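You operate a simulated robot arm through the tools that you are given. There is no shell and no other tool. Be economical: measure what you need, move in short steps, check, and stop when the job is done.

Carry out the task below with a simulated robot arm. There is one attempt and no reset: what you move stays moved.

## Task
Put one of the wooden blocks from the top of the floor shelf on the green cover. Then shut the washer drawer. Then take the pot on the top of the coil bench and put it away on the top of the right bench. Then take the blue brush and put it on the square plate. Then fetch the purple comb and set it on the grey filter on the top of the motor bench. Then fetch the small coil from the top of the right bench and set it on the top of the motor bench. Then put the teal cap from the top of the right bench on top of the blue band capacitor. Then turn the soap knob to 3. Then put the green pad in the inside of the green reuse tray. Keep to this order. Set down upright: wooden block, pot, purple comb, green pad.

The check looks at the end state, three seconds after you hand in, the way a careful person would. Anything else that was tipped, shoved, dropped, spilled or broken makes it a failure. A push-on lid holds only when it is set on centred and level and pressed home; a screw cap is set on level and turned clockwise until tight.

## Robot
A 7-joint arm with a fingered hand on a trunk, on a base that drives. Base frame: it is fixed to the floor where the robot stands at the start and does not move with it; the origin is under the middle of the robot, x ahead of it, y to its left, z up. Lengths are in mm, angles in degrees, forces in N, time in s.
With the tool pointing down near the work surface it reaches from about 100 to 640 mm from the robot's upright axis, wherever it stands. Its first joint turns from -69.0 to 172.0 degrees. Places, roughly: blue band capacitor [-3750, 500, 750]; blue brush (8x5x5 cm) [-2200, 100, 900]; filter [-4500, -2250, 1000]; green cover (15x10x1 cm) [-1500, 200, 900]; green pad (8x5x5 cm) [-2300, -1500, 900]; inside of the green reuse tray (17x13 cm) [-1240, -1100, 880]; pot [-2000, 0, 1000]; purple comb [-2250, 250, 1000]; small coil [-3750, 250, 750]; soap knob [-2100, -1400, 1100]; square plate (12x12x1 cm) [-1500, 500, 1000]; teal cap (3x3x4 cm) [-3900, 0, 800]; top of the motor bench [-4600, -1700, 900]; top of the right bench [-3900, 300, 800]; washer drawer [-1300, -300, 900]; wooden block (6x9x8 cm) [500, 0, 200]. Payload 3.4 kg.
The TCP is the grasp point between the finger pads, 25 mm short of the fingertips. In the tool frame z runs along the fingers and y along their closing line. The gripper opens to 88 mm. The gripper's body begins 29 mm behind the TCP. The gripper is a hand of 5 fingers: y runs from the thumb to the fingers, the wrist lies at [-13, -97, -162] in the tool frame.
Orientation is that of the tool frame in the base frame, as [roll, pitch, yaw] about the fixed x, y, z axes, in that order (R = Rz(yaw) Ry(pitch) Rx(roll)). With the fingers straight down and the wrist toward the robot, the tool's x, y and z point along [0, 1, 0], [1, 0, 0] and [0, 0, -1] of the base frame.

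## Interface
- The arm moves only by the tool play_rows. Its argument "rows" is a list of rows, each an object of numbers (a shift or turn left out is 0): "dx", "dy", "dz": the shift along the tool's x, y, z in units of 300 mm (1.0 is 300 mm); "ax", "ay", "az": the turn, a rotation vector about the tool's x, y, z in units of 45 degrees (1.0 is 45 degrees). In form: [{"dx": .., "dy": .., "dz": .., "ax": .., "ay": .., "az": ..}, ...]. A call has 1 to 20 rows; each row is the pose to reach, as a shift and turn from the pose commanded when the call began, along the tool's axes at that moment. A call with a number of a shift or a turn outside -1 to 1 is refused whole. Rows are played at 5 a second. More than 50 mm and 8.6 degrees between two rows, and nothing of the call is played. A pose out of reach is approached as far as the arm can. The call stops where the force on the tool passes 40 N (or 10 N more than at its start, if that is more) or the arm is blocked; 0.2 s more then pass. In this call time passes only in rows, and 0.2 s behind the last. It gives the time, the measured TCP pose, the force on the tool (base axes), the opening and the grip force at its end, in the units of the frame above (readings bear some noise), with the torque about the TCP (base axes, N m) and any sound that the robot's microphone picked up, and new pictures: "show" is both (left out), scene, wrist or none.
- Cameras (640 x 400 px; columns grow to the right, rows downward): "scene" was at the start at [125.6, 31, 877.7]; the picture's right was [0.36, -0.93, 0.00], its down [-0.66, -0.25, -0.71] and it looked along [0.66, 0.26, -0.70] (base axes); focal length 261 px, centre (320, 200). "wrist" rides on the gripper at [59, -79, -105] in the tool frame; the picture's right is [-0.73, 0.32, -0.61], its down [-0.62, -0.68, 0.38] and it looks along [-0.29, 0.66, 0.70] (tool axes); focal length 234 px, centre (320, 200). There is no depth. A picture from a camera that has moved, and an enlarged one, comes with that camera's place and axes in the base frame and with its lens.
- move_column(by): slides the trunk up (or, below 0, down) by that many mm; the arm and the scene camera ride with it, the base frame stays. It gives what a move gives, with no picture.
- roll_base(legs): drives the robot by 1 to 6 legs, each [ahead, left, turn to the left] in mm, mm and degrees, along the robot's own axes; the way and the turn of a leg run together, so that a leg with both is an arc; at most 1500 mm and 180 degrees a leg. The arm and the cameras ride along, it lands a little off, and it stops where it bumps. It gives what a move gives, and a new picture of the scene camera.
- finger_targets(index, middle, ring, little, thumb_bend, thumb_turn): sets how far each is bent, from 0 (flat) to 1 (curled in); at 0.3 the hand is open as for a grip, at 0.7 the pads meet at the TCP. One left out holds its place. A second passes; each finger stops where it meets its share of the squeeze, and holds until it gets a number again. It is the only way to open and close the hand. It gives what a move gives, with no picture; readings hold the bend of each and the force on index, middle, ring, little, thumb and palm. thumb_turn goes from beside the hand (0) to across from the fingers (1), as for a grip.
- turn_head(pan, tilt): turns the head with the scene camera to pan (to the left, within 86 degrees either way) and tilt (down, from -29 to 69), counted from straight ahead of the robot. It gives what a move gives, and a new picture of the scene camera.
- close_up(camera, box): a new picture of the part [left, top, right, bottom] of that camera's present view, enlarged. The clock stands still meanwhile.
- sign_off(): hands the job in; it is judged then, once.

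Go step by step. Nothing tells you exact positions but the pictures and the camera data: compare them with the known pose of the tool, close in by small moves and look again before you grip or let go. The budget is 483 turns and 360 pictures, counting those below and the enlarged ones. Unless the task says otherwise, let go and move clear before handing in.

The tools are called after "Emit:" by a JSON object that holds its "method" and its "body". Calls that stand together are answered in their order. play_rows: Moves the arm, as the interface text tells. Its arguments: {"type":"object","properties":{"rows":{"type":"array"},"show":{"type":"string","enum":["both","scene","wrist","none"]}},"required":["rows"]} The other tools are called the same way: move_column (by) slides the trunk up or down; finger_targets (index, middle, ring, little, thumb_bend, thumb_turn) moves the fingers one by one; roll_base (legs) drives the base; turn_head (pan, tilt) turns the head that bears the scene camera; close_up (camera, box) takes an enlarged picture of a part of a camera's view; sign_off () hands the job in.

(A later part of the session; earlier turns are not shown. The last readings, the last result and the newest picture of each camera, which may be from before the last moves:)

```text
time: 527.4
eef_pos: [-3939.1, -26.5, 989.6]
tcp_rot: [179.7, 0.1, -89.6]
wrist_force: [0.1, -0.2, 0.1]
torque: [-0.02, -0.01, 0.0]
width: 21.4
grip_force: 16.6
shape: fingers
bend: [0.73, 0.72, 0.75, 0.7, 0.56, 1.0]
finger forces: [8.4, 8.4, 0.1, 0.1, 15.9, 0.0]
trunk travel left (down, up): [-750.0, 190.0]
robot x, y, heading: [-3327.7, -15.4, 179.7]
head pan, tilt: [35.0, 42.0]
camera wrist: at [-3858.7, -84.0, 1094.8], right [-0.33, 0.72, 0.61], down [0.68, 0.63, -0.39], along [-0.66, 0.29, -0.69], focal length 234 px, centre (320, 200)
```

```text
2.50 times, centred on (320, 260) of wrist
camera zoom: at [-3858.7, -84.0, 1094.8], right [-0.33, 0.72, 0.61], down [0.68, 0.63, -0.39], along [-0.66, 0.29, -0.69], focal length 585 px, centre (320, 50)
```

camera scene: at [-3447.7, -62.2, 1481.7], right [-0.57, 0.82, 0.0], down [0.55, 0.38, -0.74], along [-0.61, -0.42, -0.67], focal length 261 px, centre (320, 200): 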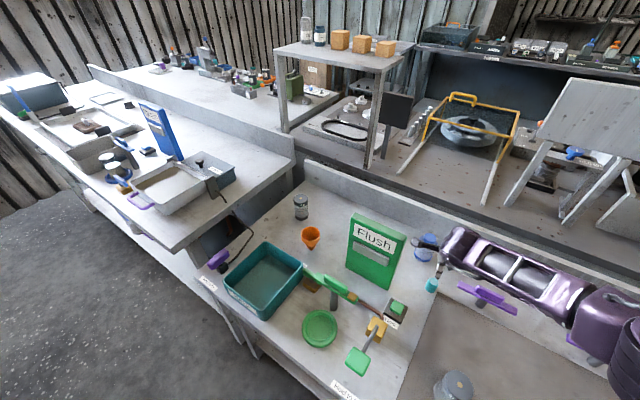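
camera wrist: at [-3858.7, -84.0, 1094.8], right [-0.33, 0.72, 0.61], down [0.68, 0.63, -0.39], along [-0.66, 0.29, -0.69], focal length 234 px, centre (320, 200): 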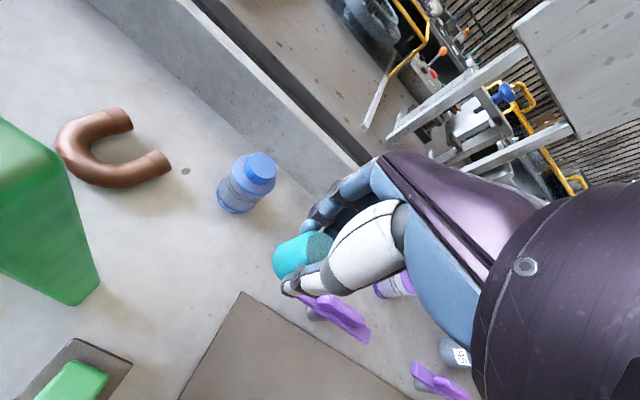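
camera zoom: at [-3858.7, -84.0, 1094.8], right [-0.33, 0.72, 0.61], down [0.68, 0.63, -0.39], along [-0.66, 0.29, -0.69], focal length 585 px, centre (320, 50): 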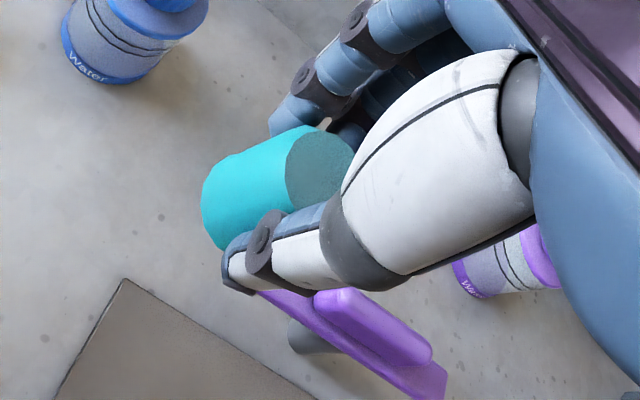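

The cap hangs level. I'll raise, retract, and strafe right to the capacitor.

Emit:
{"method": "play_rows", "body": {"rows": [{"dz": -0.14}, {"dz": -0.28}, {"dz": -0.41}, {"dz": -0.41, "dy": -0.15}, {"dz": -0.41, "dy": -0.3}, {"dz": -0.41, "dy": -0.45}, {"dz": -0.41, "dy": -0.6}], "show": "none"}}

Emit:
{"method": "roll_base", "body": {"legs": [[-120, 0, 0.4], [0, -480, 0]]}}

Emit:
{"method": "turn_head", "body": {"pan": 10, "tilt": 52}}

```text
time: 529.0
eef_pos: [-3757.1, -25.1, 1114.2]
tcp_rot: [179.7, 0.1, -89.5]
wrist_force: [-0.1, -0.3, 0.0]
torque: [0.02, 0.03, -0.01]
width: 21.1
grip_force: 16.4
shape: fingers
bend: [0.73, 0.72, 0.75, 0.7, 0.56, 1.0]
finger forces: [8.3, 8.5, 0.1, 0.0, 15.4, 0.1]
trunk travel left (down, up): [-750.0, 190.0]
robot x, y, heading: [-3327.7, -16.9, 179.5]
head pan, tilt: [35.0, 42.0]
```

```text
time: 532.6
eef_pos: [-3639.2, 449.3, 1112.9]
tcp_rot: [179.8, -0.2, -89.1]
wrist_force: [-0.1, -0.4, 0.4]
torque: [0.02, 0.01, -0.01]
width: 21.2
grip_force: 16.3
shape: fingers
bend: [0.73, 0.72, 0.75, 0.7, 0.56, 1.0]
finger forces: [8.2, 8.6, 0.0, 0.0, 15.5, 0.1]
trunk travel left (down, up): [-750.0, 190.0]
robot x, y, heading: [-3206.3, 459.3, -179.9]
head pan, tilt: [35.0, 42.0]
camera scene: at [-3326.7, 413.9, 1481.7], right [-0.57, 0.82, 0.0], down [0.55, 0.38, -0.74], along [-0.61, -0.43, -0.67], focal length 261 px, centre (320, 200)
```

scene: 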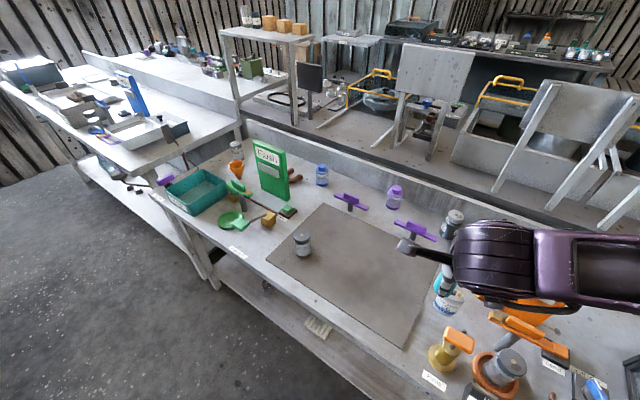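

```text
time: 533.5
eef_pos: [-3638.4, 449.9, 1113.4]
tcp_rot: [179.8, -0.1, -89.2]
wrist_force: [0.3, 0.5, -0.1]
torque: [0.01, -0.03, 0.01]
width: 21.1
grip_force: 16.2
shape: fingers
bend: [0.73, 0.72, 0.75, 0.7, 0.56, 1.0]
finger forces: [8.3, 8.5, 0.1, 0.0, 15.4, 0.1]
trunk travel left (down, up): [-750.0, 190.0]
robot x, y, heading: [-3209.6, 460.0, -179.8]
head pan, tilt: [10.0, 52.0]
camera scene: at [-3332.2, 448.6, 1467.8], right [-0.18, 0.98, 0.0], down [0.78, 0.14, -0.62], along [-0.61, -0.11, -0.79], focal length 261 px, centre (320, 200)
```

scene: 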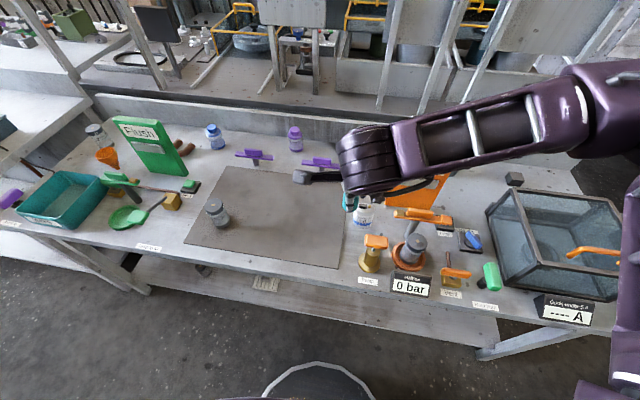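

Emit:
{"method": "play_rows", "body": {"rows": [{"dx": -0.05, "dy": 0.12}, {"dx": -0.1, "dy": 0.24}, {"dx": -0.13, "dy": 0.36}, {"dx": -0.13, "dy": 0.44}, {"dx": -0.13, "dy": 0.44, "dz": 0.15}, {"dx": -0.13, "dy": 0.44, "dz": 0.3}], "show": "both"}}

Emit:
{"method": "close_up", "body": {"camera": "wrist", "box": [160, 190, 400, 360]}}

Emit:
{"method": "close_up", "body": {"camera": "scene", "box": [320, 150, 440, 240]}}

```text
time: 534.9
eef_pos: [-3772.8, 484.6, 1022.2]
tcp_rot: [179.8, -0.1, -89.2]
wrist_force: [-0.4, -0.7, -0.5]
torque: [0.0, 0.0, 0.01]
width: 21.0
grip_force: 16.6
shape: fingers
bend: [0.73, 0.72, 0.75, 0.7, 0.56, 1.0]
finger forces: [8.2, 8.5, 0.0, 0.0, 15.2, 0.0]
trunk travel left (down, up): [-750.0, 190.0]
robot x, y, heading: [-3206.3, 460.4, -179.9]
head pan, tilt: [10.0, 52.0]
camera scene: at [-3333.1, 449.0, 1467.7], right [-0.18, 0.98, 0.0], down [0.78, 0.14, -0.62], along [-0.61, -0.11, -0.79], focal length 261 px, centre (320, 200)
camera wrist: at [-3691.7, 428.1, 1127.1], right [-0.33, 0.72, 0.61], down [0.67, 0.63, -0.39], along [-0.66, 0.28, -0.69], focal length 234 px, centre (320, 200)
```

scene: 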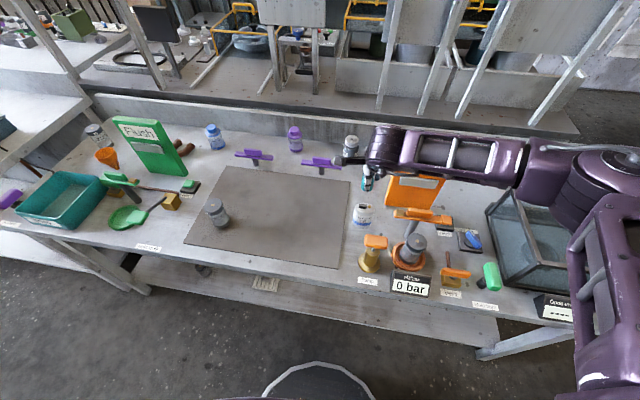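
wrist: 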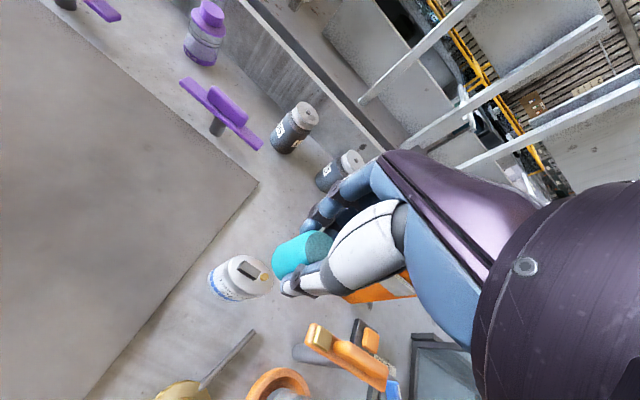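

```text
2.35 times, centred on (280, 275) of wrist
camera zoom: at [-3691.7, 428.1, 1127.1], right [-0.33, 0.72, 0.61], down [0.67, 0.63, -0.39], along [-0.66, 0.28, -0.69], focal length 551 px, centre (414, 24)
```

zoom: 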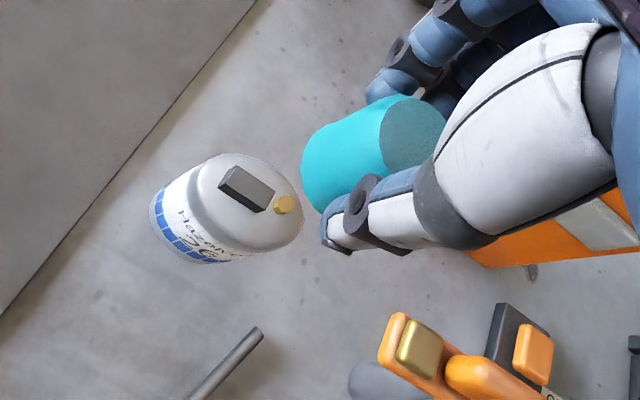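

```text
4.44 times, centred on (380, 195) of scene
camera zoom: at [-3333.1, 449.0, 1467.7], right [-0.18, 0.98, 0.0], down [0.78, 0.14, -0.62], along [-0.61, -0.11, -0.79], focal length 1161 px, centre (53, 222)
```

zoom: 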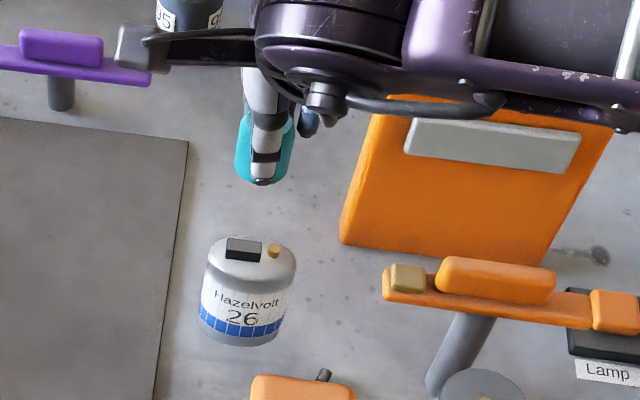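

The cap's centre sits ~8 mm toward me from the TCP; capacitor axis at [-3775, 493], top z≈888. I'll correct and lower to just above.

Emit:
{"method": "play_rows", "body": {"rows": [{"dx": -0.025, "dy": 0.033, "dz": 0.1}, {"dx": -0.025, "dy": 0.033, "dz": 0.19}], "show": "none"}}

Emit:
{"method": "close_up", "body": {"camera": "wrist", "box": [180, 190, 380, 350]}}

Emit:
{"method": "close_up", "body": {"camera": "scene", "box": [320, 150, 440, 240]}}

```text
time: 535.5
eef_pos: [-3781.8, 491.1, 963.9]
tcp_rot: [179.8, -0.2, -89.2]
wrist_force: [0.1, -0.3, -0.3]
torque: [-0.05, -0.01, 0.04]
width: 21.1
grip_force: 15.8
shape: fingers
bend: [0.73, 0.72, 0.75, 0.7, 0.56, 1.0]
finger forces: [8.1, 8.6, 0.0, 0.0, 15.2, 0.1]
trunk travel left (down, up): [-750.0, 190.0]
robot x, y, heading: [-3208.1, 459.3, -179.8]
head pan, tilt: [10.0, 52.0]
```

```text
2.50 times, centred on (280, 270) of wrist
camera zoom: at [-3701.3, 435.2, 1070.2], right [-0.33, 0.72, 0.61], down [0.67, 0.63, -0.39], along [-0.66, 0.28, -0.69], focal length 585 px, centre (420, 25)
```

zoom: 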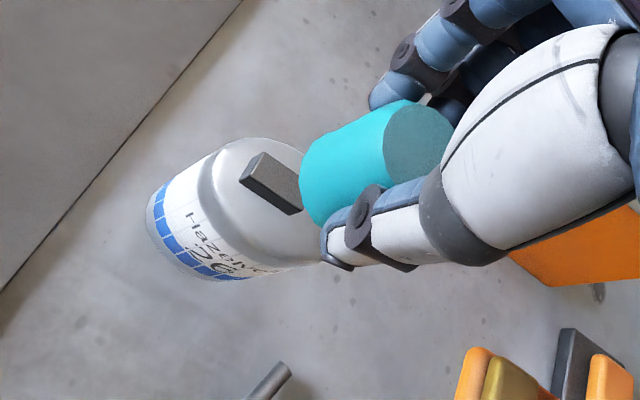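

```text
4.44 times, centred on (380, 195) of scene
camera zoom: at [-3332.4, 448.7, 1467.8], right [-0.18, 0.98, 0.0], down [0.78, 0.14, -0.62], along [-0.61, -0.11, -0.79], focal length 1161 px, centre (53, 222)
```

zoom: 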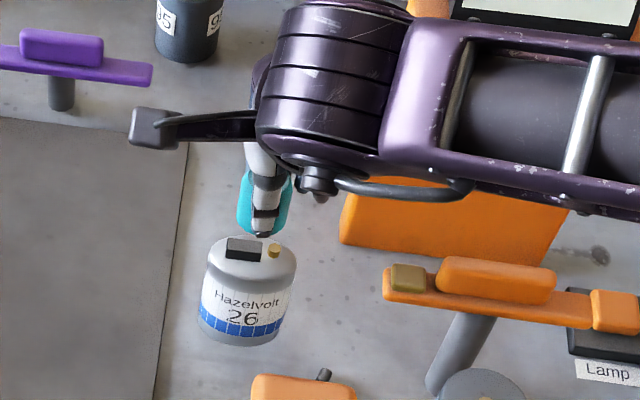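

Emit:
{"method": "play_rows", "body": {"rows": [{"dz": 0.03}, {"dz": 0.06}], "show": "none"}}

Emit:
{"method": "close_up", "body": {"camera": "wrist", "box": [200, 200, 360, 330]}}

Emit:
{"method": "close_up", "body": {"camera": "scene", "box": [330, 175, 400, 235]}}

```text
time: 536.1
eef_pos: [-3782.3, 492.1, 947.2]
tcp_rot: [179.9, 0.0, -89.2]
wrist_force: [-1.3, 0.2, -0.4]
torque: [-0.01, 0.02, 0.0]
width: 21.2
grip_force: 15.6
shape: fingers
bend: [0.73, 0.72, 0.75, 0.7, 0.56, 1.0]
finger forces: [8.1, 8.5, 0.0, 0.0, 15.2, 0.1]
trunk travel left (down, up): [-750.0, 190.0]
robot x, y, heading: [-3209.3, 457.3, -179.9]
head pan, tilt: [10.0, 52.0]
```

```text
3.08 times, centred on (280, 265) of wrist
camera zoom: at [-3701.3, 435.5, 1052.8], right [-0.33, 0.72, 0.61], down [0.67, 0.63, -0.39], along [-0.66, 0.28, -0.69], focal length 720 px, centre (443, 0)
```

zoom: 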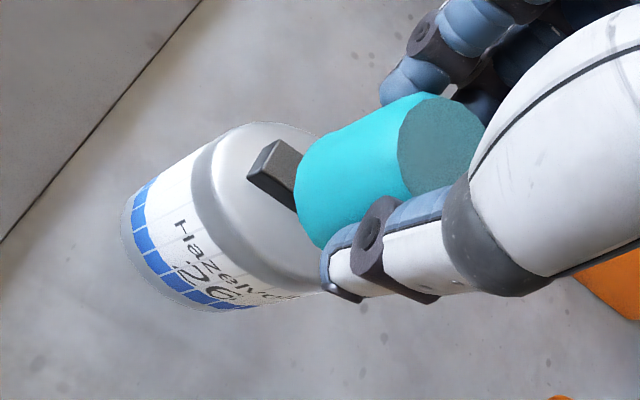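

```text
6.67 times, centred on (365, 205) of scene
camera zoom: at [-3332.3, 448.9, 1467.8], right [-0.18, 0.98, 0.0], down [0.78, 0.14, -0.62], along [-0.61, -0.11, -0.79], focal length 1741 px, centre (20, 167)
```

zoom: 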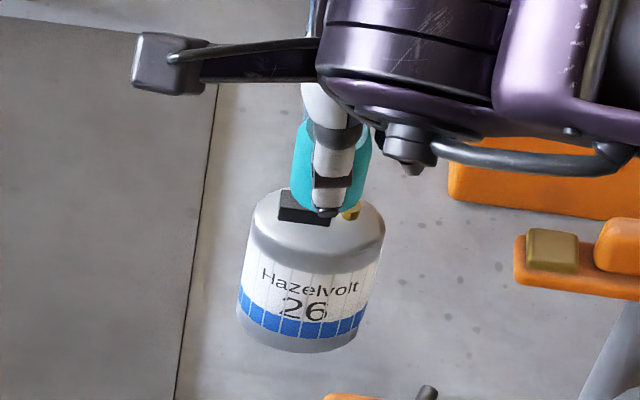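

Alignment is within ~2 mm in both views. Lowering gently onto the capacitor.

Emit:
{"method": "play_rows", "body": {"rows": [{"dy": 0.005, "dz": 0.01}, {"dy": 0.005, "dz": 0.02}, {"dy": 0.005, "dz": 0.03}], "show": "none"}}

Emit:
{"method": "play_rows", "body": {"rows": [{"dz": 0.007}, {"dz": 0.014}], "show": "none"}}

Emit:
{"method": "close_up", "body": {"camera": "scene", "box": [330, 175, 400, 235]}}

```text
time: 536.9
eef_pos: [-3785.1, 493.0, 939.5]
tcp_rot: [179.8, -0.1, -89.2]
wrist_force: [-0.2, 0.4, 0.4]
torque: [0.02, -0.02, -0.04]
width: 20.9
grip_force: 16.3
shape: fingers
bend: [0.73, 0.72, 0.75, 0.7, 0.56, 1.0]
finger forces: [8.2, 8.6, 0.1, 0.0, 15.2, 0.0]
trunk travel left (down, up): [-750.0, 190.0]
robot x, y, heading: [-3210.1, 460.2, -179.9]
head pan, tilt: [10.0, 52.0]
```

```text
time: 537.5
eef_pos: [-3784.2, 493.0, 935.1]
tcp_rot: [179.8, -0.1, -89.2]
wrist_force: [-0.3, 0.2, 0.1]
torque: [-0.01, 0.0, 0.0]
width: 21.0
grip_force: 16.0
shape: fingers
bend: [0.73, 0.72, 0.75, 0.7, 0.56, 1.0]
finger forces: [8.1, 8.5, 0.0, 0.0, 15.2, 0.0]
trunk travel left (down, up): [-750.0, 190.0]
robot x, y, heading: [-3211.1, 465.6, -179.8]
head pan, tilt: [10.0, 52.0]
```

```text
6.67 times, centred on (365, 205) of scene
camera zoom: at [-3332.3, 449.0, 1467.8], right [-0.18, 0.98, 0.0], down [0.78, 0.14, -0.62], along [-0.61, -0.11, -0.79], focal length 1741 px, centre (20, 167)
```

zoom: 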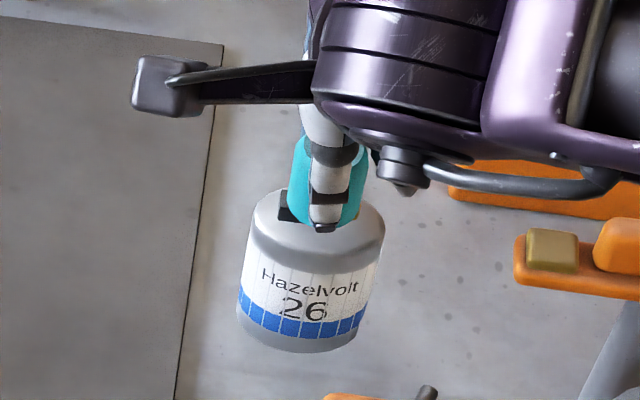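

Emit:
{"method": "play_rows", "body": {"rows": [{"dz": 0.007}, {"dz": 0.014}], "show": "none"}}

Emit:
{"method": "play_rows", "body": {"rows": [{"dz": 0.007}, {"dz": 0.014}], "show": "none"}}

Emit:
{"method": "close_up", "body": {"camera": "wrist", "box": [200, 200, 360, 330]}}

```text
time: 538.1
eef_pos: [-3784.3, 492.1, 931.5]
tcp_rot: [179.7, -0.1, -89.2]
wrist_force: [0.0, 0.2, 0.4]
torque: [-0.01, -0.02, 0.02]
width: 20.8
grip_force: 16.2
shape: fingers
bend: [0.73, 0.72, 0.75, 0.7, 0.56, 1.0]
finger forces: [8.1, 8.4, 0.0, 0.0, 15.3, 0.0]
trunk travel left (down, up): [-750.0, 190.0]
robot x, y, heading: [-3209.8, 456.7, -179.7]
head pan, tilt: [10.0, 52.0]
```

```text
time: 538.7
eef_pos: [-3784.0, 492.4, 927.1]
tcp_rot: [179.8, -0.1, -89.2]
wrist_force: [0.2, 0.4, -0.5]
torque: [0.01, 0.03, 0.02]
width: 21.4
grip_force: 15.5
shape: fingers
bend: [0.73, 0.72, 0.75, 0.7, 0.56, 1.0]
finger forces: [8.1, 8.5, 0.1, 0.1, 15.3, 0.1]
trunk travel left (down, up): [-750.0, 190.0]
robot x, y, heading: [-3208.0, 459.3, -179.9]
head pan, tilt: [10.0, 52.0]
```

```text
3.08 times, centred on (280, 265) of wrist
camera zoom: at [-3703.1, 436.2, 1031.8], right [-0.33, 0.72, 0.61], down [0.67, 0.63, -0.39], along [-0.66, 0.28, -0.69], focal length 720 px, centre (443, 0)
```

zoom: 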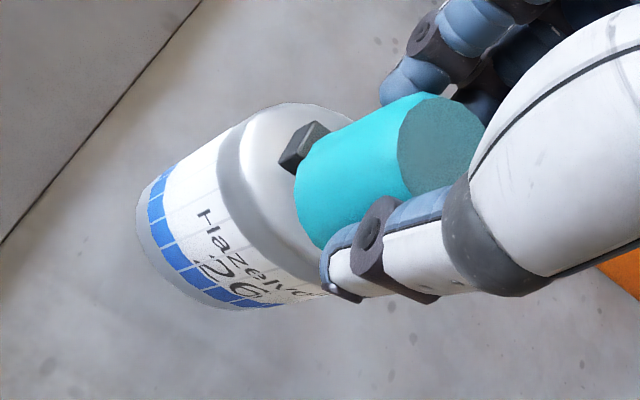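

Emit:
{"method": "play_rows", "body": {"rows": [{"dz": 0.007}, {"dz": 0.014}], "show": "none"}}

Emit:
{"method": "play_rows", "body": {"rows": [{"dz": 0.007}, {"dz": 0.014}], "show": "none"}}

Emit:
{"method": "close_up", "body": {"camera": "scene", "box": [330, 175, 400, 235]}}

```text
time: 539.3
eef_pos: [-3784.3, 493.3, 922.6]
tcp_rot: [179.8, -0.1, -89.3]
wrist_force: [-0.2, -1.1, -0.1]
torque: [0.01, 0.01, 0.0]
width: 21.0
grip_force: 16.4
shape: fingers
bend: [0.73, 0.72, 0.75, 0.7, 0.56, 1.0]
finger forces: [8.1, 8.4, 0.0, 0.1, 15.2, 0.0]
trunk travel left (down, up): [-750.0, 190.0]
robot x, y, heading: [-3205.8, 463.5, -179.8]
head pan, tilt: [10.0, 52.0]
```

```text
time: 539.9
eef_pos: [-3785.1, 492.4, 918.0]
tcp_rot: [179.8, -0.1, -89.2]
wrist_force: [0.8, 0.2, -0.3]
torque: [0.01, 0.01, 0.01]
width: 21.0
grip_force: 15.8
shape: fingers
bend: [0.73, 0.72, 0.75, 0.7, 0.56, 1.0]
finger forces: [8.1, 8.5, 0.0, 0.1, 15.2, 0.0]
trunk travel left (down, up): [-750.0, 190.0]
robot x, y, heading: [-3206.9, 461.3, -180.1]
head pan, tilt: [10.0, 52.0]
```

```text
6.67 times, centred on (365, 205) of scene
camera zoom: at [-3332.3, 448.9, 1467.8], right [-0.18, 0.98, 0.0], down [0.78, 0.14, -0.62], along [-0.61, -0.11, -0.79], focal length 1741 px, centre (20, 167)
```

zoom: 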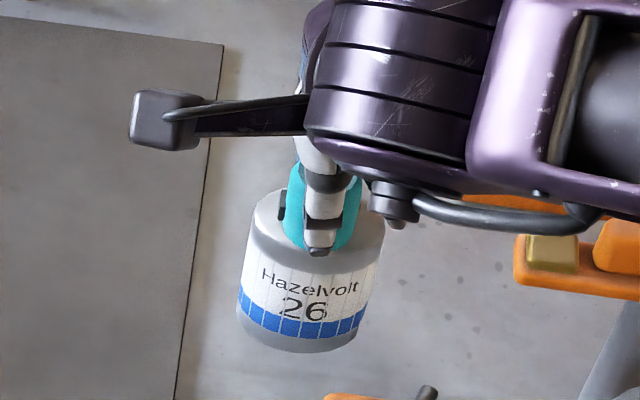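

Triangulating the terminals puts the capacitor axis at x≈-3780, so I'll nudge 3 mm further and continue lowering.

Emit:
{"method": "play_rows", "body": {"rows": [{"dy": 0.01}, {"dy": 0.01, "dz": 0.007}, {"dy": 0.01, "dz": 0.014}], "show": "none"}}

Emit:
{"method": "play_rows", "body": {"rows": [{"dz": 0.007}, {"dz": 0.014}], "show": "wrist"}}

Emit:
{"method": "close_up", "body": {"camera": "wrist", "box": [180, 190, 380, 350]}}

```text
time: 540.7
eef_pos: [-3786.9, 492.4, 915.8]
tcp_rot: [179.5, -0.2, -89.2]
wrist_force: [-2.3, 1.0, 11.9]
torque: [0.01, -0.11, 0.03]
width: 21.0
grip_force: 17.7
shape: fingers
bend: [0.74, 0.73, 0.75, 0.7, 0.56, 1.0]
finger forces: [9.0, 10.0, 0.0, 0.0, 15.8, 0.0]
trunk travel left (down, up): [-750.0, 190.0]
robot x, y, heading: [-3207.6, 461.9, -180.3]
head pan, tilt: [10.0, 52.0]
```

```text
time: 541.3
eef_pos: [-3784.0, 492.5, 910.2]
tcp_rot: [179.8, -0.2, -89.2]
wrist_force: [-2.0, -0.2, 13.1]
torque: [-0.01, 0.04, -0.02]
width: 19.6
grip_force: 16.7
shape: fingers
bend: [0.75, 0.74, 0.75, 0.7, 0.56, 1.0]
finger forces: [8.7, 9.9, 0.1, 0.0, 15.2, 0.0]
trunk travel left (down, up): [-750.0, 190.0]
robot x, y, heading: [-3209.7, 460.3, -179.6]
head pan, tilt: [10.0, 52.0]
camera wrist: at [-3704.0, 435.9, 1015.1], right [-0.33, 0.72, 0.61], down [0.67, 0.63, -0.39], along [-0.66, 0.28, -0.69], focal length 234 px, centre (320, 200)
```

wrist: 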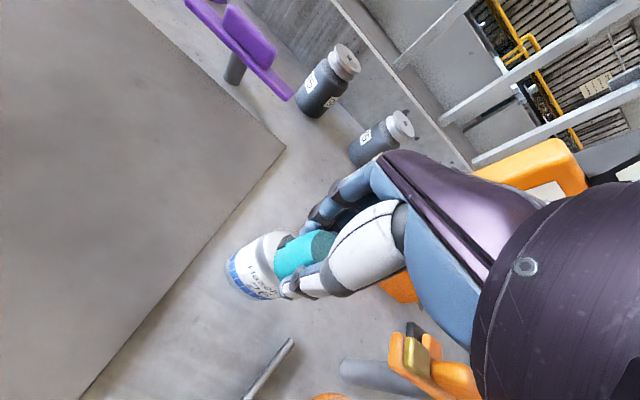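

```text
2.50 times, centred on (280, 270) of wrist
camera zoom: at [-3704.0, 435.9, 1015.1], right [-0.33, 0.72, 0.61], down [0.67, 0.63, -0.39], along [-0.66, 0.28, -0.69], focal length 585 px, centre (420, 25)
```

zoom: 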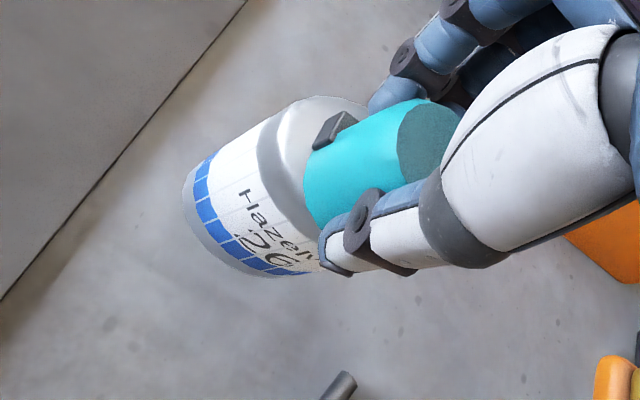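

The cap has seated on the capacitor (fingers began to slide on it). Pressing slightly more, then opening to check.

Emit:
{"method": "play_rows", "body": {"rows": [{"dz": 0.01}, {"dz": 0.02}], "show": "none"}}

Emit:
{"method": "close_up", "body": {"camera": "wrist", "box": [180, 190, 380, 350]}}

```text
time: 541.9
eef_pos: [-3785.0, 492.7, 907.5]
tcp_rot: [179.5, 0.0, -89.2]
wrist_force: [-0.1, 1.6, 23.8]
torque: [0.05, -0.26, 0.0]
width: 19.0
grip_force: 18.8
shape: fingers
bend: [0.75, 0.74, 0.75, 0.7, 0.55, 1.0]
finger forces: [8.9, 10.3, 0.1, 0.0, 18.2, 0.0]
trunk travel left (down, up): [-750.0, 190.0]
robot x, y, heading: [-3206.4, 459.4, -180.0]
head pan, tilt: [10.0, 52.0]
```

```text
2.50 times, centred on (280, 270) of wrist
camera zoom: at [-3704.1, 435.9, 1012.1], right [-0.33, 0.72, 0.61], down [0.67, 0.63, -0.39], along [-0.67, 0.28, -0.69], focal length 585 px, centre (420, 25)
```

zoom: 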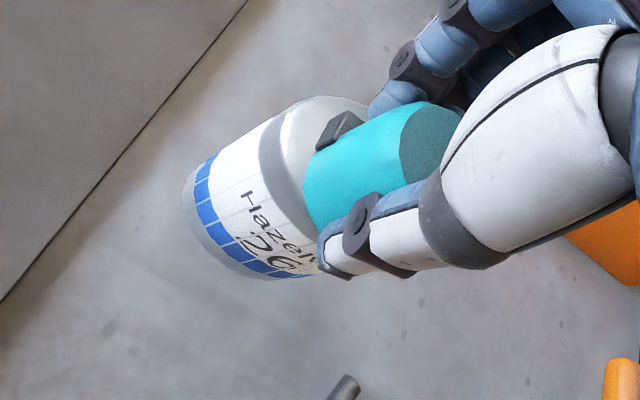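

Emit:
{"method": "finger_targets", "body": {"index": 0.48, "middle": 0.48, "ring": 0.46, "little": 0.46, "thumb_bend": 0.4}}

Emit:
{"method": "play_rows", "body": {"rows": [{"dz": -0.03}, {"dz": -0.1}, {"dz": -0.2}, {"dz": -0.3}], "show": "wrist"}}

Emit:
{"method": "close_up", "body": {"camera": "wrist", "box": [160, 190, 360, 350]}}

Emit:
{"method": "close_up", "body": {"camera": "scene", "box": [330, 175, 400, 235]}}

```text
time: 542.9
eef_pos: [-3786.9, 493.8, 902.8]
tcp_rot: [179.7, 0.0, -89.2]
wrist_force: [-2.9, 1.3, 8.5]
torque: [0.03, 0.39, -0.01]
width: 57.0
grip_force: 4.7
shape: fingers
bend: [0.46, 0.44, 0.46, 0.46, 0.4, 1.0]
finger forces: [1.5, 7.3, 0.0, 0.1, 0.0, 0.0]
trunk travel left (down, up): [-750.0, 190.0]
robot x, y, heading: [-3206.3, 463.0, -179.9]
head pan, tilt: [10.0, 52.0]
```

```text
time: 543.9
eef_pos: [-3787.1, 493.3, 993.5]
tcp_rot: [179.9, -0.1, -89.1]
wrist_force: [0.2, -0.3, 1.4]
torque: [-0.01, 0.0, 0.0]
width: 54.9
grip_force: 0.0
shape: fingers
bend: [0.48, 0.48, 0.46, 0.46, 0.4, 1.0]
finger forces: [0.1, 0.0, 0.1, 0.0, 0.1, 0.0]
trunk travel left (down, up): [-750.0, 190.0]
robot x, y, heading: [-3207.3, 461.0, -179.9]
head pan, tilt: [10.0, 52.0]
camera wrist: at [-3705.2, 435.9, 1098.9], right [-0.33, 0.72, 0.61], down [0.67, 0.63, -0.39], along [-0.66, 0.28, -0.69], focal length 234 px, centre (320, 200)
```

wrist: 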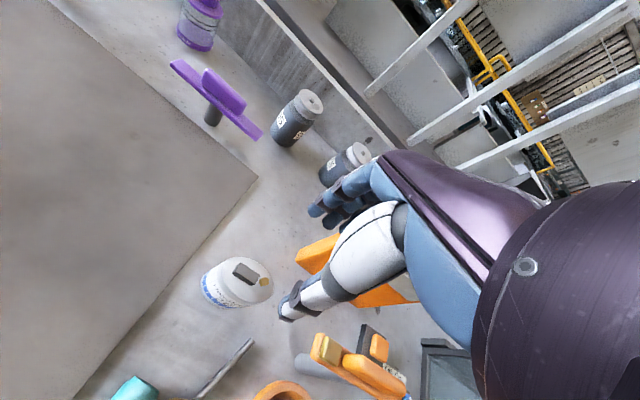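

```text
2.50 times, centred on (260, 270) of wrist
camera zoom: at [-3705.2, 435.9, 1098.9], right [-0.33, 0.72, 0.61], down [0.67, 0.63, -0.39], along [-0.66, 0.28, -0.69], focal length 585 px, centre (470, 25)
```

zoom: 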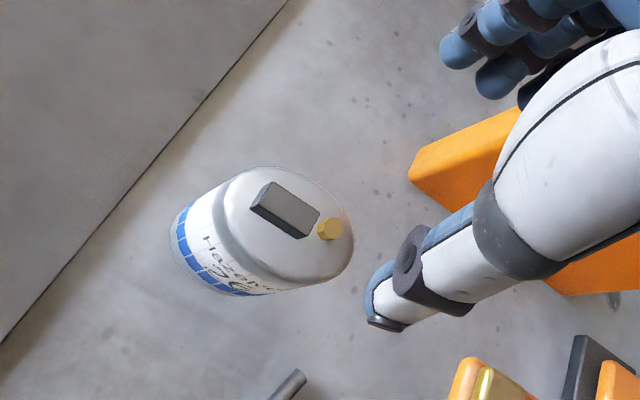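

```text
6.67 times, centred on (365, 205) of scene
camera zoom: at [-3331.7, 448.9, 1467.8], right [-0.18, 0.98, 0.0], down [0.78, 0.14, -0.62], along [-0.61, -0.11, -0.79], focal length 1741 px, centre (20, 167)
```

zoom: 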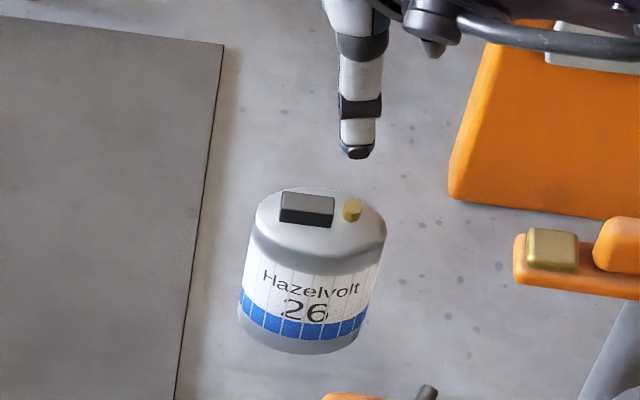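

The cap tipped off toward me when the fingertips, having slid low, opened against the capacitor. I'll find the cap, which lies near the bench's front edge.

Emit:
{"method": "play_rows", "body": {"rows": [{"dz": -0.15}, {"dz": -0.3}, {"dz": -0.4}, {"dz": -0.4, "dy": -0.15}, {"dz": -0.4, "dy": -0.3}], "show": "both"}}

Emit:
{"method": "close_up", "body": {"camera": "scene", "box": [280, 190, 400, 280]}}

```text
time: 545.1
eef_pos: [-3694.8, 494.1, 1113.4]
tcp_rot: [179.7, -0.1, -89.2]
wrist_force: [-0.3, -0.4, 0.4]
torque: [0.0, 0.03, 0.02]
width: 54.8
grip_force: 0.1
shape: fingers
bend: [0.48, 0.48, 0.46, 0.46, 0.4, 1.0]
finger forces: [0.0, 0.0, 0.0, 0.0, 0.0, 0.0]
trunk travel left (down, up): [-750.0, 190.0]
robot x, y, heading: [-3207.2, 460.3, -180.0]
head pan, tilt: [10.0, 52.0]
camera scene: at [-3330.6, 448.5, 1467.9], right [-0.18, 0.98, 0.0], down [0.78, 0.14, -0.62], along [-0.61, -0.11, -0.79], focal length 261 px, centre (320, 200)
camera wrist: at [-3614.0, 437.2, 1219.2], right [-0.33, 0.72, 0.61], down [0.67, 0.63, -0.39], along [-0.66, 0.28, -0.69], focal length 234 px, centre (320, 200)
```

scene: 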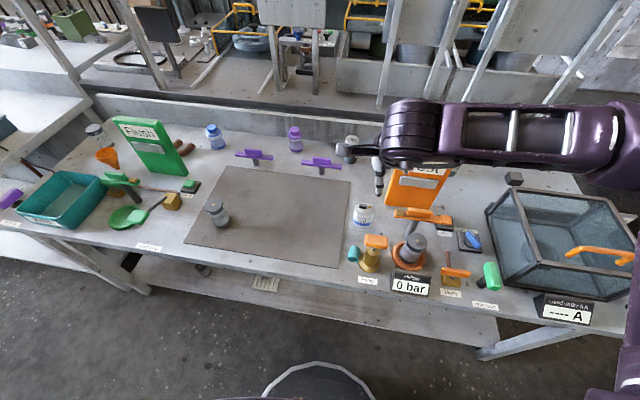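
wrist: 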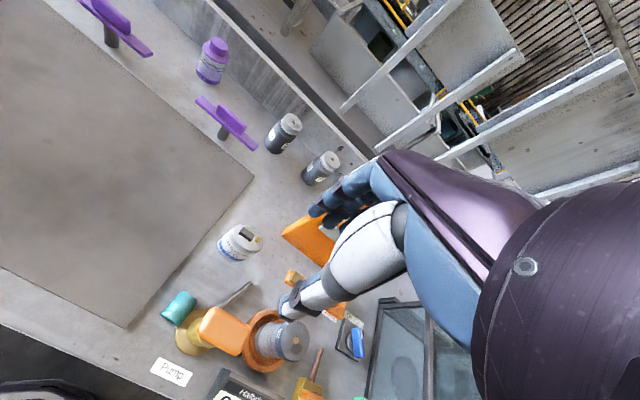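

```text
4.44 times, centred on (340, 235) of scene
camera zoom: at [-3330.6, 448.5, 1467.9], right [-0.18, 0.98, 0.0], down [0.78, 0.14, -0.62], along [-0.61, -0.11, -0.79], focal length 1161 px, centre (231, 44)
```

zoom: 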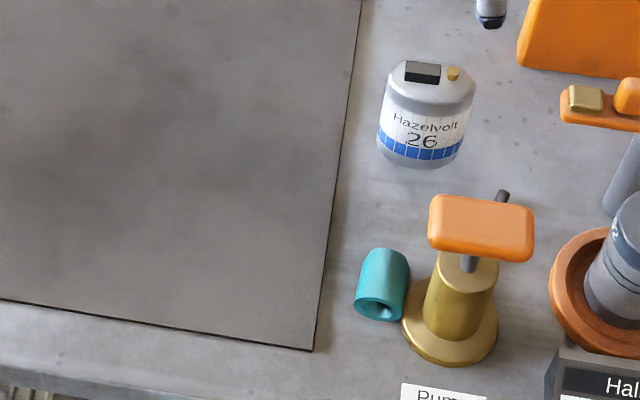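

The cap lies on its side against the pump base; I see a bore in its underside. I'll enlarge the cap and the capacitor's terminals.

Emit:
{"method": "close_up", "body": {"camera": "scene", "box": [340, 240, 370, 262]}}

Emit:
{"method": "close_up", "body": {"camera": "scene", "box": [345, 198, 381, 228]}}

Emit:
{"method": "close_up", "body": {"camera": "wrist", "box": [150, 215, 270, 345]}}

```text
16.00 times, centred on (355, 251) of scene
camera zoom: at [-3330.6, 448.5, 1467.9], right [-0.18, 0.98, 0.0], down [0.78, 0.14, -0.62], along [-0.61, -0.11, -0.79], focal length 4179 px, centre (-240, -616)
```

zoom: 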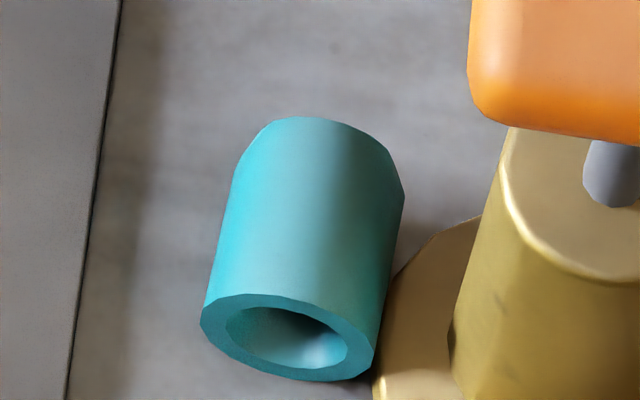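

```text
13.33 times, centred on (363, 213) of scene
camera zoom: at [-3330.6, 448.5, 1467.9], right [-0.18, 0.98, 0.0], down [0.78, 0.14, -0.62], along [-0.61, -0.11, -0.79], focal length 3482 px, centre (-253, 27)
```

zoom: 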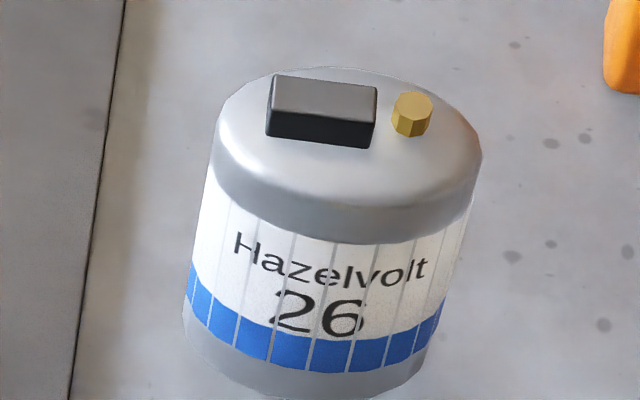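

```text
3.08 times, centred on (210, 280) of wrist
camera zoom: at [-3614.0, 437.2, 1219.2], right [-0.33, 0.72, 0.61], down [0.67, 0.63, -0.39], along [-0.66, 0.28, -0.69], focal length 720 px, centre (658, -46)
```

zoom: 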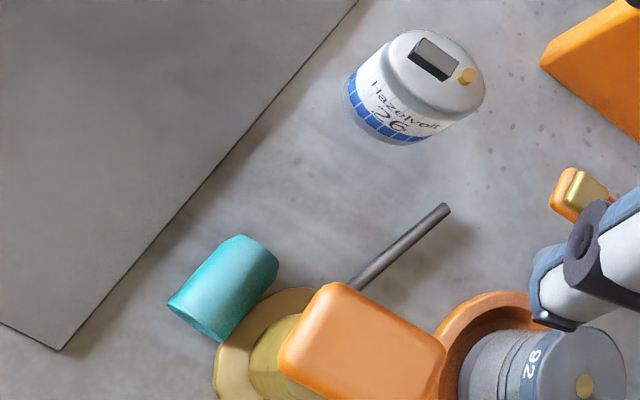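

The cap is hollow (21 mm bore) and lies axis-along-x against the pump; the pump's handle blocks a normal grip. I'll turn the hand round (ring/little side away from the pump) to pick it by its ends; first move closer and try the wrist turn at height.

Emit:
{"method": "roll_base", "body": {"legs": [[75, 0, 0]]}}

Emit:
{"method": "play_rows", "body": {"rows": [{"az": 0.17}, {"az": 0.34}, {"az": 0.51}, {"az": 0.68}, {"az": 0.85}, {"az": 1.0}], "show": "none"}}

Emit:
{"method": "play_rows", "body": {"rows": [{"az": 0.17}, {"az": 0.34}, {"az": 0.51}, {"az": 0.68}, {"az": 0.85}, {"az": 1.0}], "show": "none"}}

Emit:
{"method": "play_rows", "body": {"rows": [{"az": 0.17}, {"az": 0.34}, {"az": 0.51}, {"az": 0.68}, {"az": 0.85}, {"az": 1.0}], "show": "both"}}

```text
time: 546.2
eef_pos: [-3771.0, 495.2, 1113.1]
tcp_rot: [179.8, -0.1, -89.3]
wrist_force: [-0.7, -0.6, 0.3]
torque: [0.01, 0.0, 0.02]
width: 54.9
grip_force: 0.1
shape: fingers
bend: [0.48, 0.48, 0.46, 0.46, 0.4, 1.0]
finger forces: [0.0, 0.0, 0.0, 0.0, 0.0, 0.1]
trunk travel left (down, up): [-750.0, 190.0]
robot x, y, heading: [-3283.3, 466.2, -180.0]
head pan, tilt: [10.0, 52.0]
camera scene: at [-3406.9, 448.8, 1467.8], right [-0.17, 0.98, 0.0], down [0.78, 0.14, -0.62], along [-0.61, -0.11, -0.79], focal length 261 px, centre (320, 200)
```

scene: 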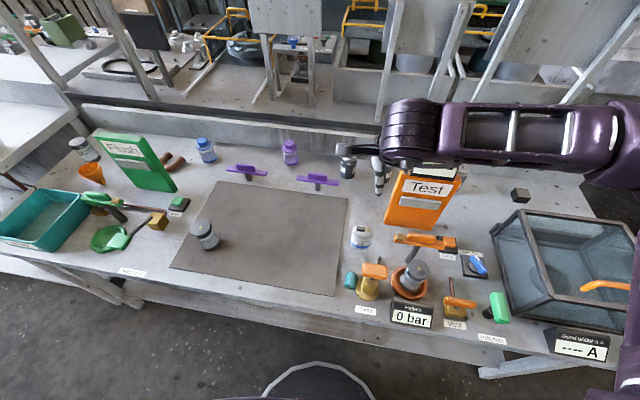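

```text
time: 547.6
eef_pos: [-3772.2, 494.8, 1114.7]
tcp_rot: [179.8, -0.2, -134.4]
wrist_force: [0.1, 0.0, 0.2]
torque: [-0.01, 0.02, 0.0]
width: 54.8
grip_force: 0.2
shape: fingers
bend: [0.48, 0.48, 0.46, 0.46, 0.4, 1.0]
finger forces: [0.0, 0.0, 0.0, 0.1, 0.0, 0.1]
trunk travel left (down, up): [-750.0, 190.0]
robot x, y, heading: [-3279.0, 461.6, -180.0]
head pan, tilt: [10.0, 52.0]
```

```text
time: 549.0
eef_pos: [-3771.6, 494.3, 1113.9]
tcp_rot: [-180.0, -0.3, -179.3]
wrist_force: [-0.5, 0.1, -0.4]
torque: [0.04, -0.01, 0.0]
width: 54.8
grip_force: 0.0
shape: fingers
bend: [0.48, 0.48, 0.46, 0.46, 0.4, 1.0]
finger forces: [0.0, 0.2, 0.0, 0.0, 0.1, 0.0]
trunk travel left (down, up): [-750.0, 190.0]
robot x, y, heading: [-3283.5, 457.9, -179.7]
head pan, tilt: [10.0, 52.0]
```

```text
time: 550.4
eef_pos: [-3708.3, 509.1, 1078.1]
tcp_rot: [-178.6, -0.4, 135.7]
wrist_force: [0.0, 0.2, -0.4]
torque: [-0.03, -0.01, 0.0]
width: 54.8
grip_force: 0.0
shape: fingers
bend: [0.48, 0.48, 0.46, 0.46, 0.4, 1.0]
finger forces: [0.0, 0.1, 0.0, 0.0, 0.0, 0.1]
out of reach, approached as far as the arm can: row 1, 2, 3, 4, 5, 6
trunk travel left (down, up): [-750.0, 190.0]
robot x, y, heading: [-3286.0, 458.2, -180.3]
head pan, tilt: [10.0, 52.0]
camera scene: at [-3407.2, 449.1, 1467.7], right [-0.17, 0.98, 0.0], down [0.78, 0.14, -0.62], along [-0.61, -0.11, -0.79], focal length 261 px, centre (320, 200)
camera wrist: at [-3802.4, 495.2, 1185.8], right [0.76, -0.27, 0.59], down [-0.04, -0.93, -0.37], along [0.65, 0.26, -0.71], focal length 234 px, centre (320, 200)
```

scene: 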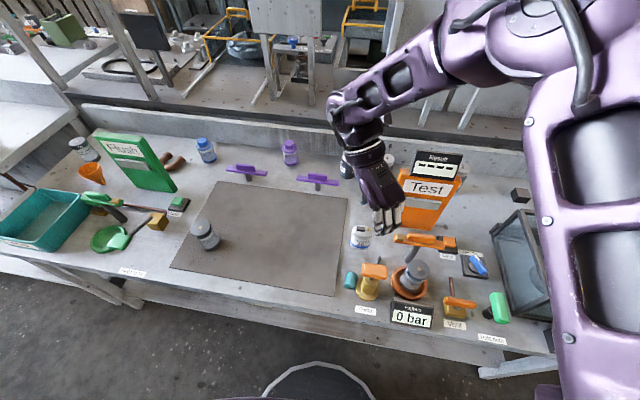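
wrist: 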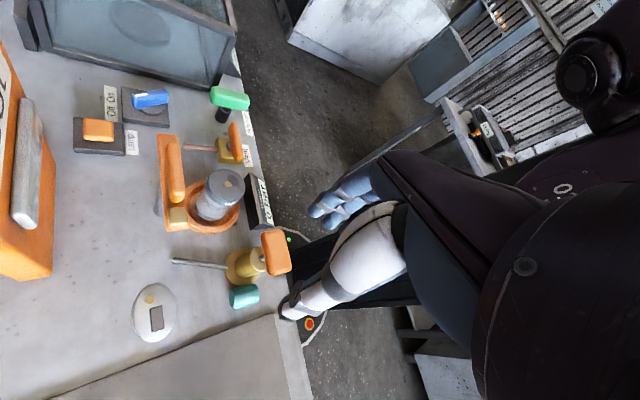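

The turn works; I just need the TCP nearer. Continuing the turn while drawing back.

Emit:
{"method": "play_rows", "body": {"rows": [{"az": 0.17, "dx": -0.06, "dy": 0.04, "dz": 0.05}, {"az": 0.34, "dx": -0.12, "dy": 0.08, "dz": 0.1}, {"az": 0.51, "dx": -0.18, "dy": 0.12, "dz": 0.15}, {"az": 0.68, "dx": -0.24, "dy": 0.16, "dz": 0.2}, {"az": 0.85, "dx": -0.28, "dy": 0.19, "dz": 0.25}, {"az": 1.0, "dx": -0.314, "dy": 0.213, "dz": 0.3}], "show": "both"}}

```text
time: 551.8
eef_pos: [-3593.9, 487.7, 987.5]
tcp_rot: [-179.8, 0.1, 90.8]
wrist_force: [0.1, -0.5, -0.2]
torque: [0.01, 0.0, -0.01]
width: 54.9
grip_force: 0.1
shape: fingers
bend: [0.48, 0.48, 0.46, 0.46, 0.4, 1.0]
finger forces: [0.0, 0.0, 0.0, 0.0, 0.1, 0.1]
trunk travel left (down, up): [-750.0, 190.0]
robot x, y, heading: [-3281.2, 462.4, -180.0]
head pan, tilt: [10.0, 52.0]
camera scene: at [-3407.0, 449.4, 1467.8], right [-0.17, 0.98, 0.0], down [0.78, 0.14, -0.62], along [-0.61, -0.11, -0.79], focal length 261 px, centre (320, 200)
camera wrist: at [-3672.4, 546.5, 1093.0], right [0.33, -0.72, 0.61], down [-0.67, -0.63, -0.38], along [0.66, -0.28, -0.7], focal length 234 px, centre (320, 200)
```

scene: 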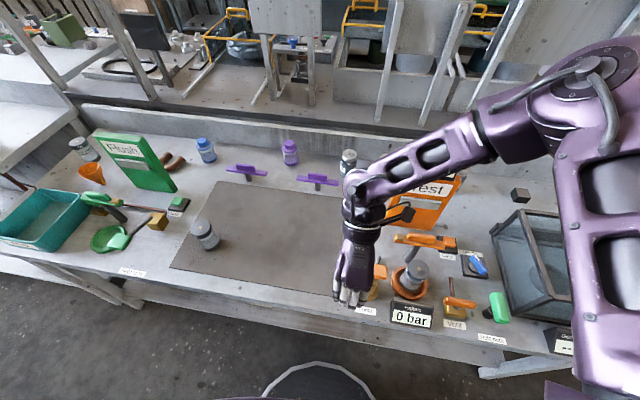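
wrist: 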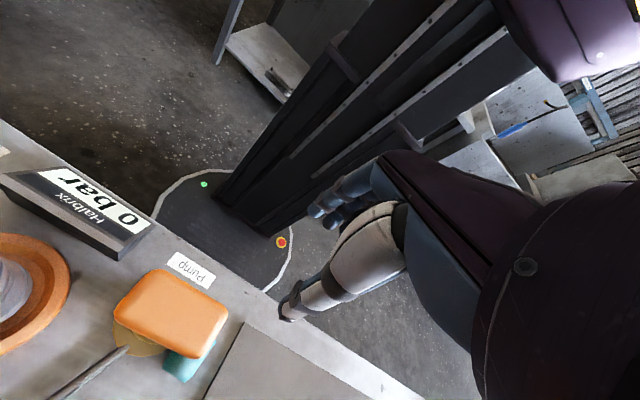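

The hand is turned round. I'll lean it 20° so the palm clears the pump handle, curl ring and little, and move above-left of the cap.

Emit:
{"method": "finger_targets", "body": {"index": 0.42, "middle": 0.44, "ring": 0.9, "little": 0.9, "thumb_bend": 0.4}}

Emit:
{"method": "play_rows", "body": {"rows": [{"dx": -0.05, "dy": -0.08, "dz": 0.0, "ay": 0.15}, {"dx": -0.1, "dy": -0.16, "dz": 0.06, "ay": 0.3}, {"dx": -0.157, "dy": -0.246, "dz": 0.12, "ay": 0.444}, {"dx": -0.157, "dy": -0.246, "dz": 0.19, "ay": 0.444}], "show": "both"}}

Emit:
{"method": "close_up", "body": {"camera": "scene", "box": [310, 200, 430, 310]}}

```text
time: 552.8
eef_pos: [-3593.8, 487.8, 988.7]
tcp_rot: [-179.8, 0.1, 90.9]
wrist_force: [0.6, 0.0, 0.6]
torque: [-0.05, 0.02, 0.0]
width: 61.3
grip_force: 0.0
shape: fingers
bend: [0.42, 0.44, 0.9, 0.9, 0.4, 1.0]
finger forces: [0.0, 0.0, 0.0, 0.1, 0.0, 0.1]
trunk travel left (down, up): [-750.0, 190.0]
robot x, y, heading: [-3283.4, 458.1, -180.1]
head pan, tilt: [10.0, 52.0]
```

```text
time: 553.8
eef_pos: [-3668.6, 441.4, 930.5]
tcp_rot: [-179.9, -19.9, 90.7]
wrist_force: [-0.1, 0.3, 0.3]
torque: [-0.02, -0.03, -0.01]
width: 61.1
grip_force: 0.1
shape: fingers
bend: [0.42, 0.44, 0.9, 0.9, 0.4, 1.0]
finger forces: [0.1, 0.0, 0.0, 0.0, 0.0, 0.0]
trunk travel left (down, up): [-750.0, 190.0]
robot x, y, heading: [-3281.1, 455.8, -180.0]
head pan, tilt: [10.0, 52.0]
camera scene: at [-3407.1, 450.1, 1467.8], right [-0.17, 0.98, 0.0], down [0.78, 0.14, -0.62], along [-0.61, -0.11, -0.79], focal length 261 px, centre (320, 200)
camera wrist: at [-3746.1, 459.2, 1049.7], right [0.34, -0.88, 0.32], down [-0.68, -0.47, -0.57], along [0.65, -0.03, -0.76], focal length 234 px, centre (320, 200)
```

scene: 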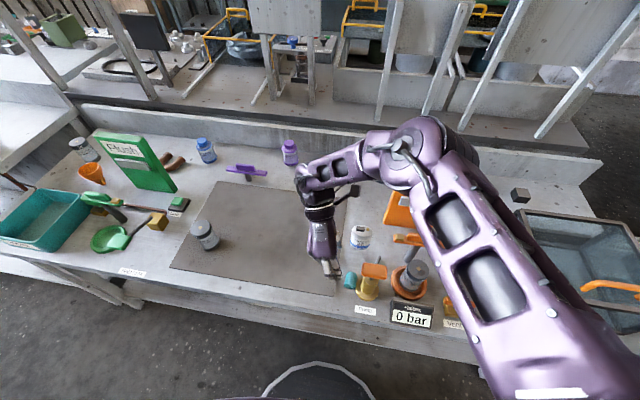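
wrist: 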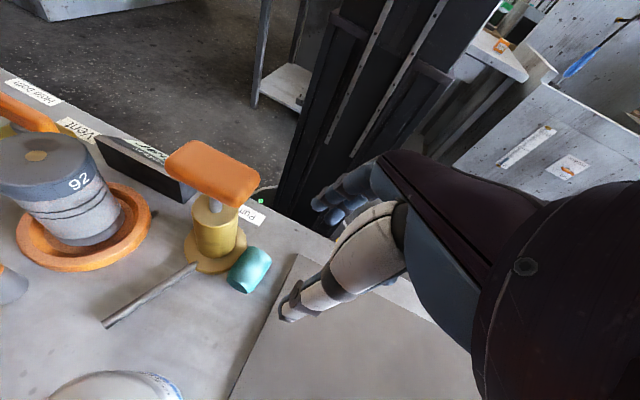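

```text
3.64 times, centred on (370, 255) of scene
camera zoom: at [-3407.1, 450.1, 1467.8], right [-0.17, 0.98, 0.0], down [0.78, 0.14, -0.62], along [-0.61, -0.11, -0.79], focal length 950 px, centre (138, 0)
```

zoom: 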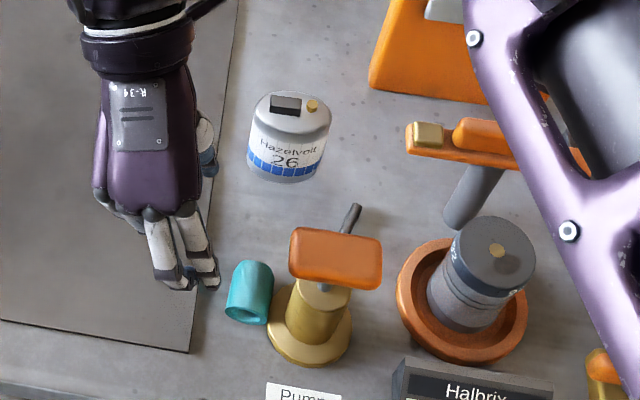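

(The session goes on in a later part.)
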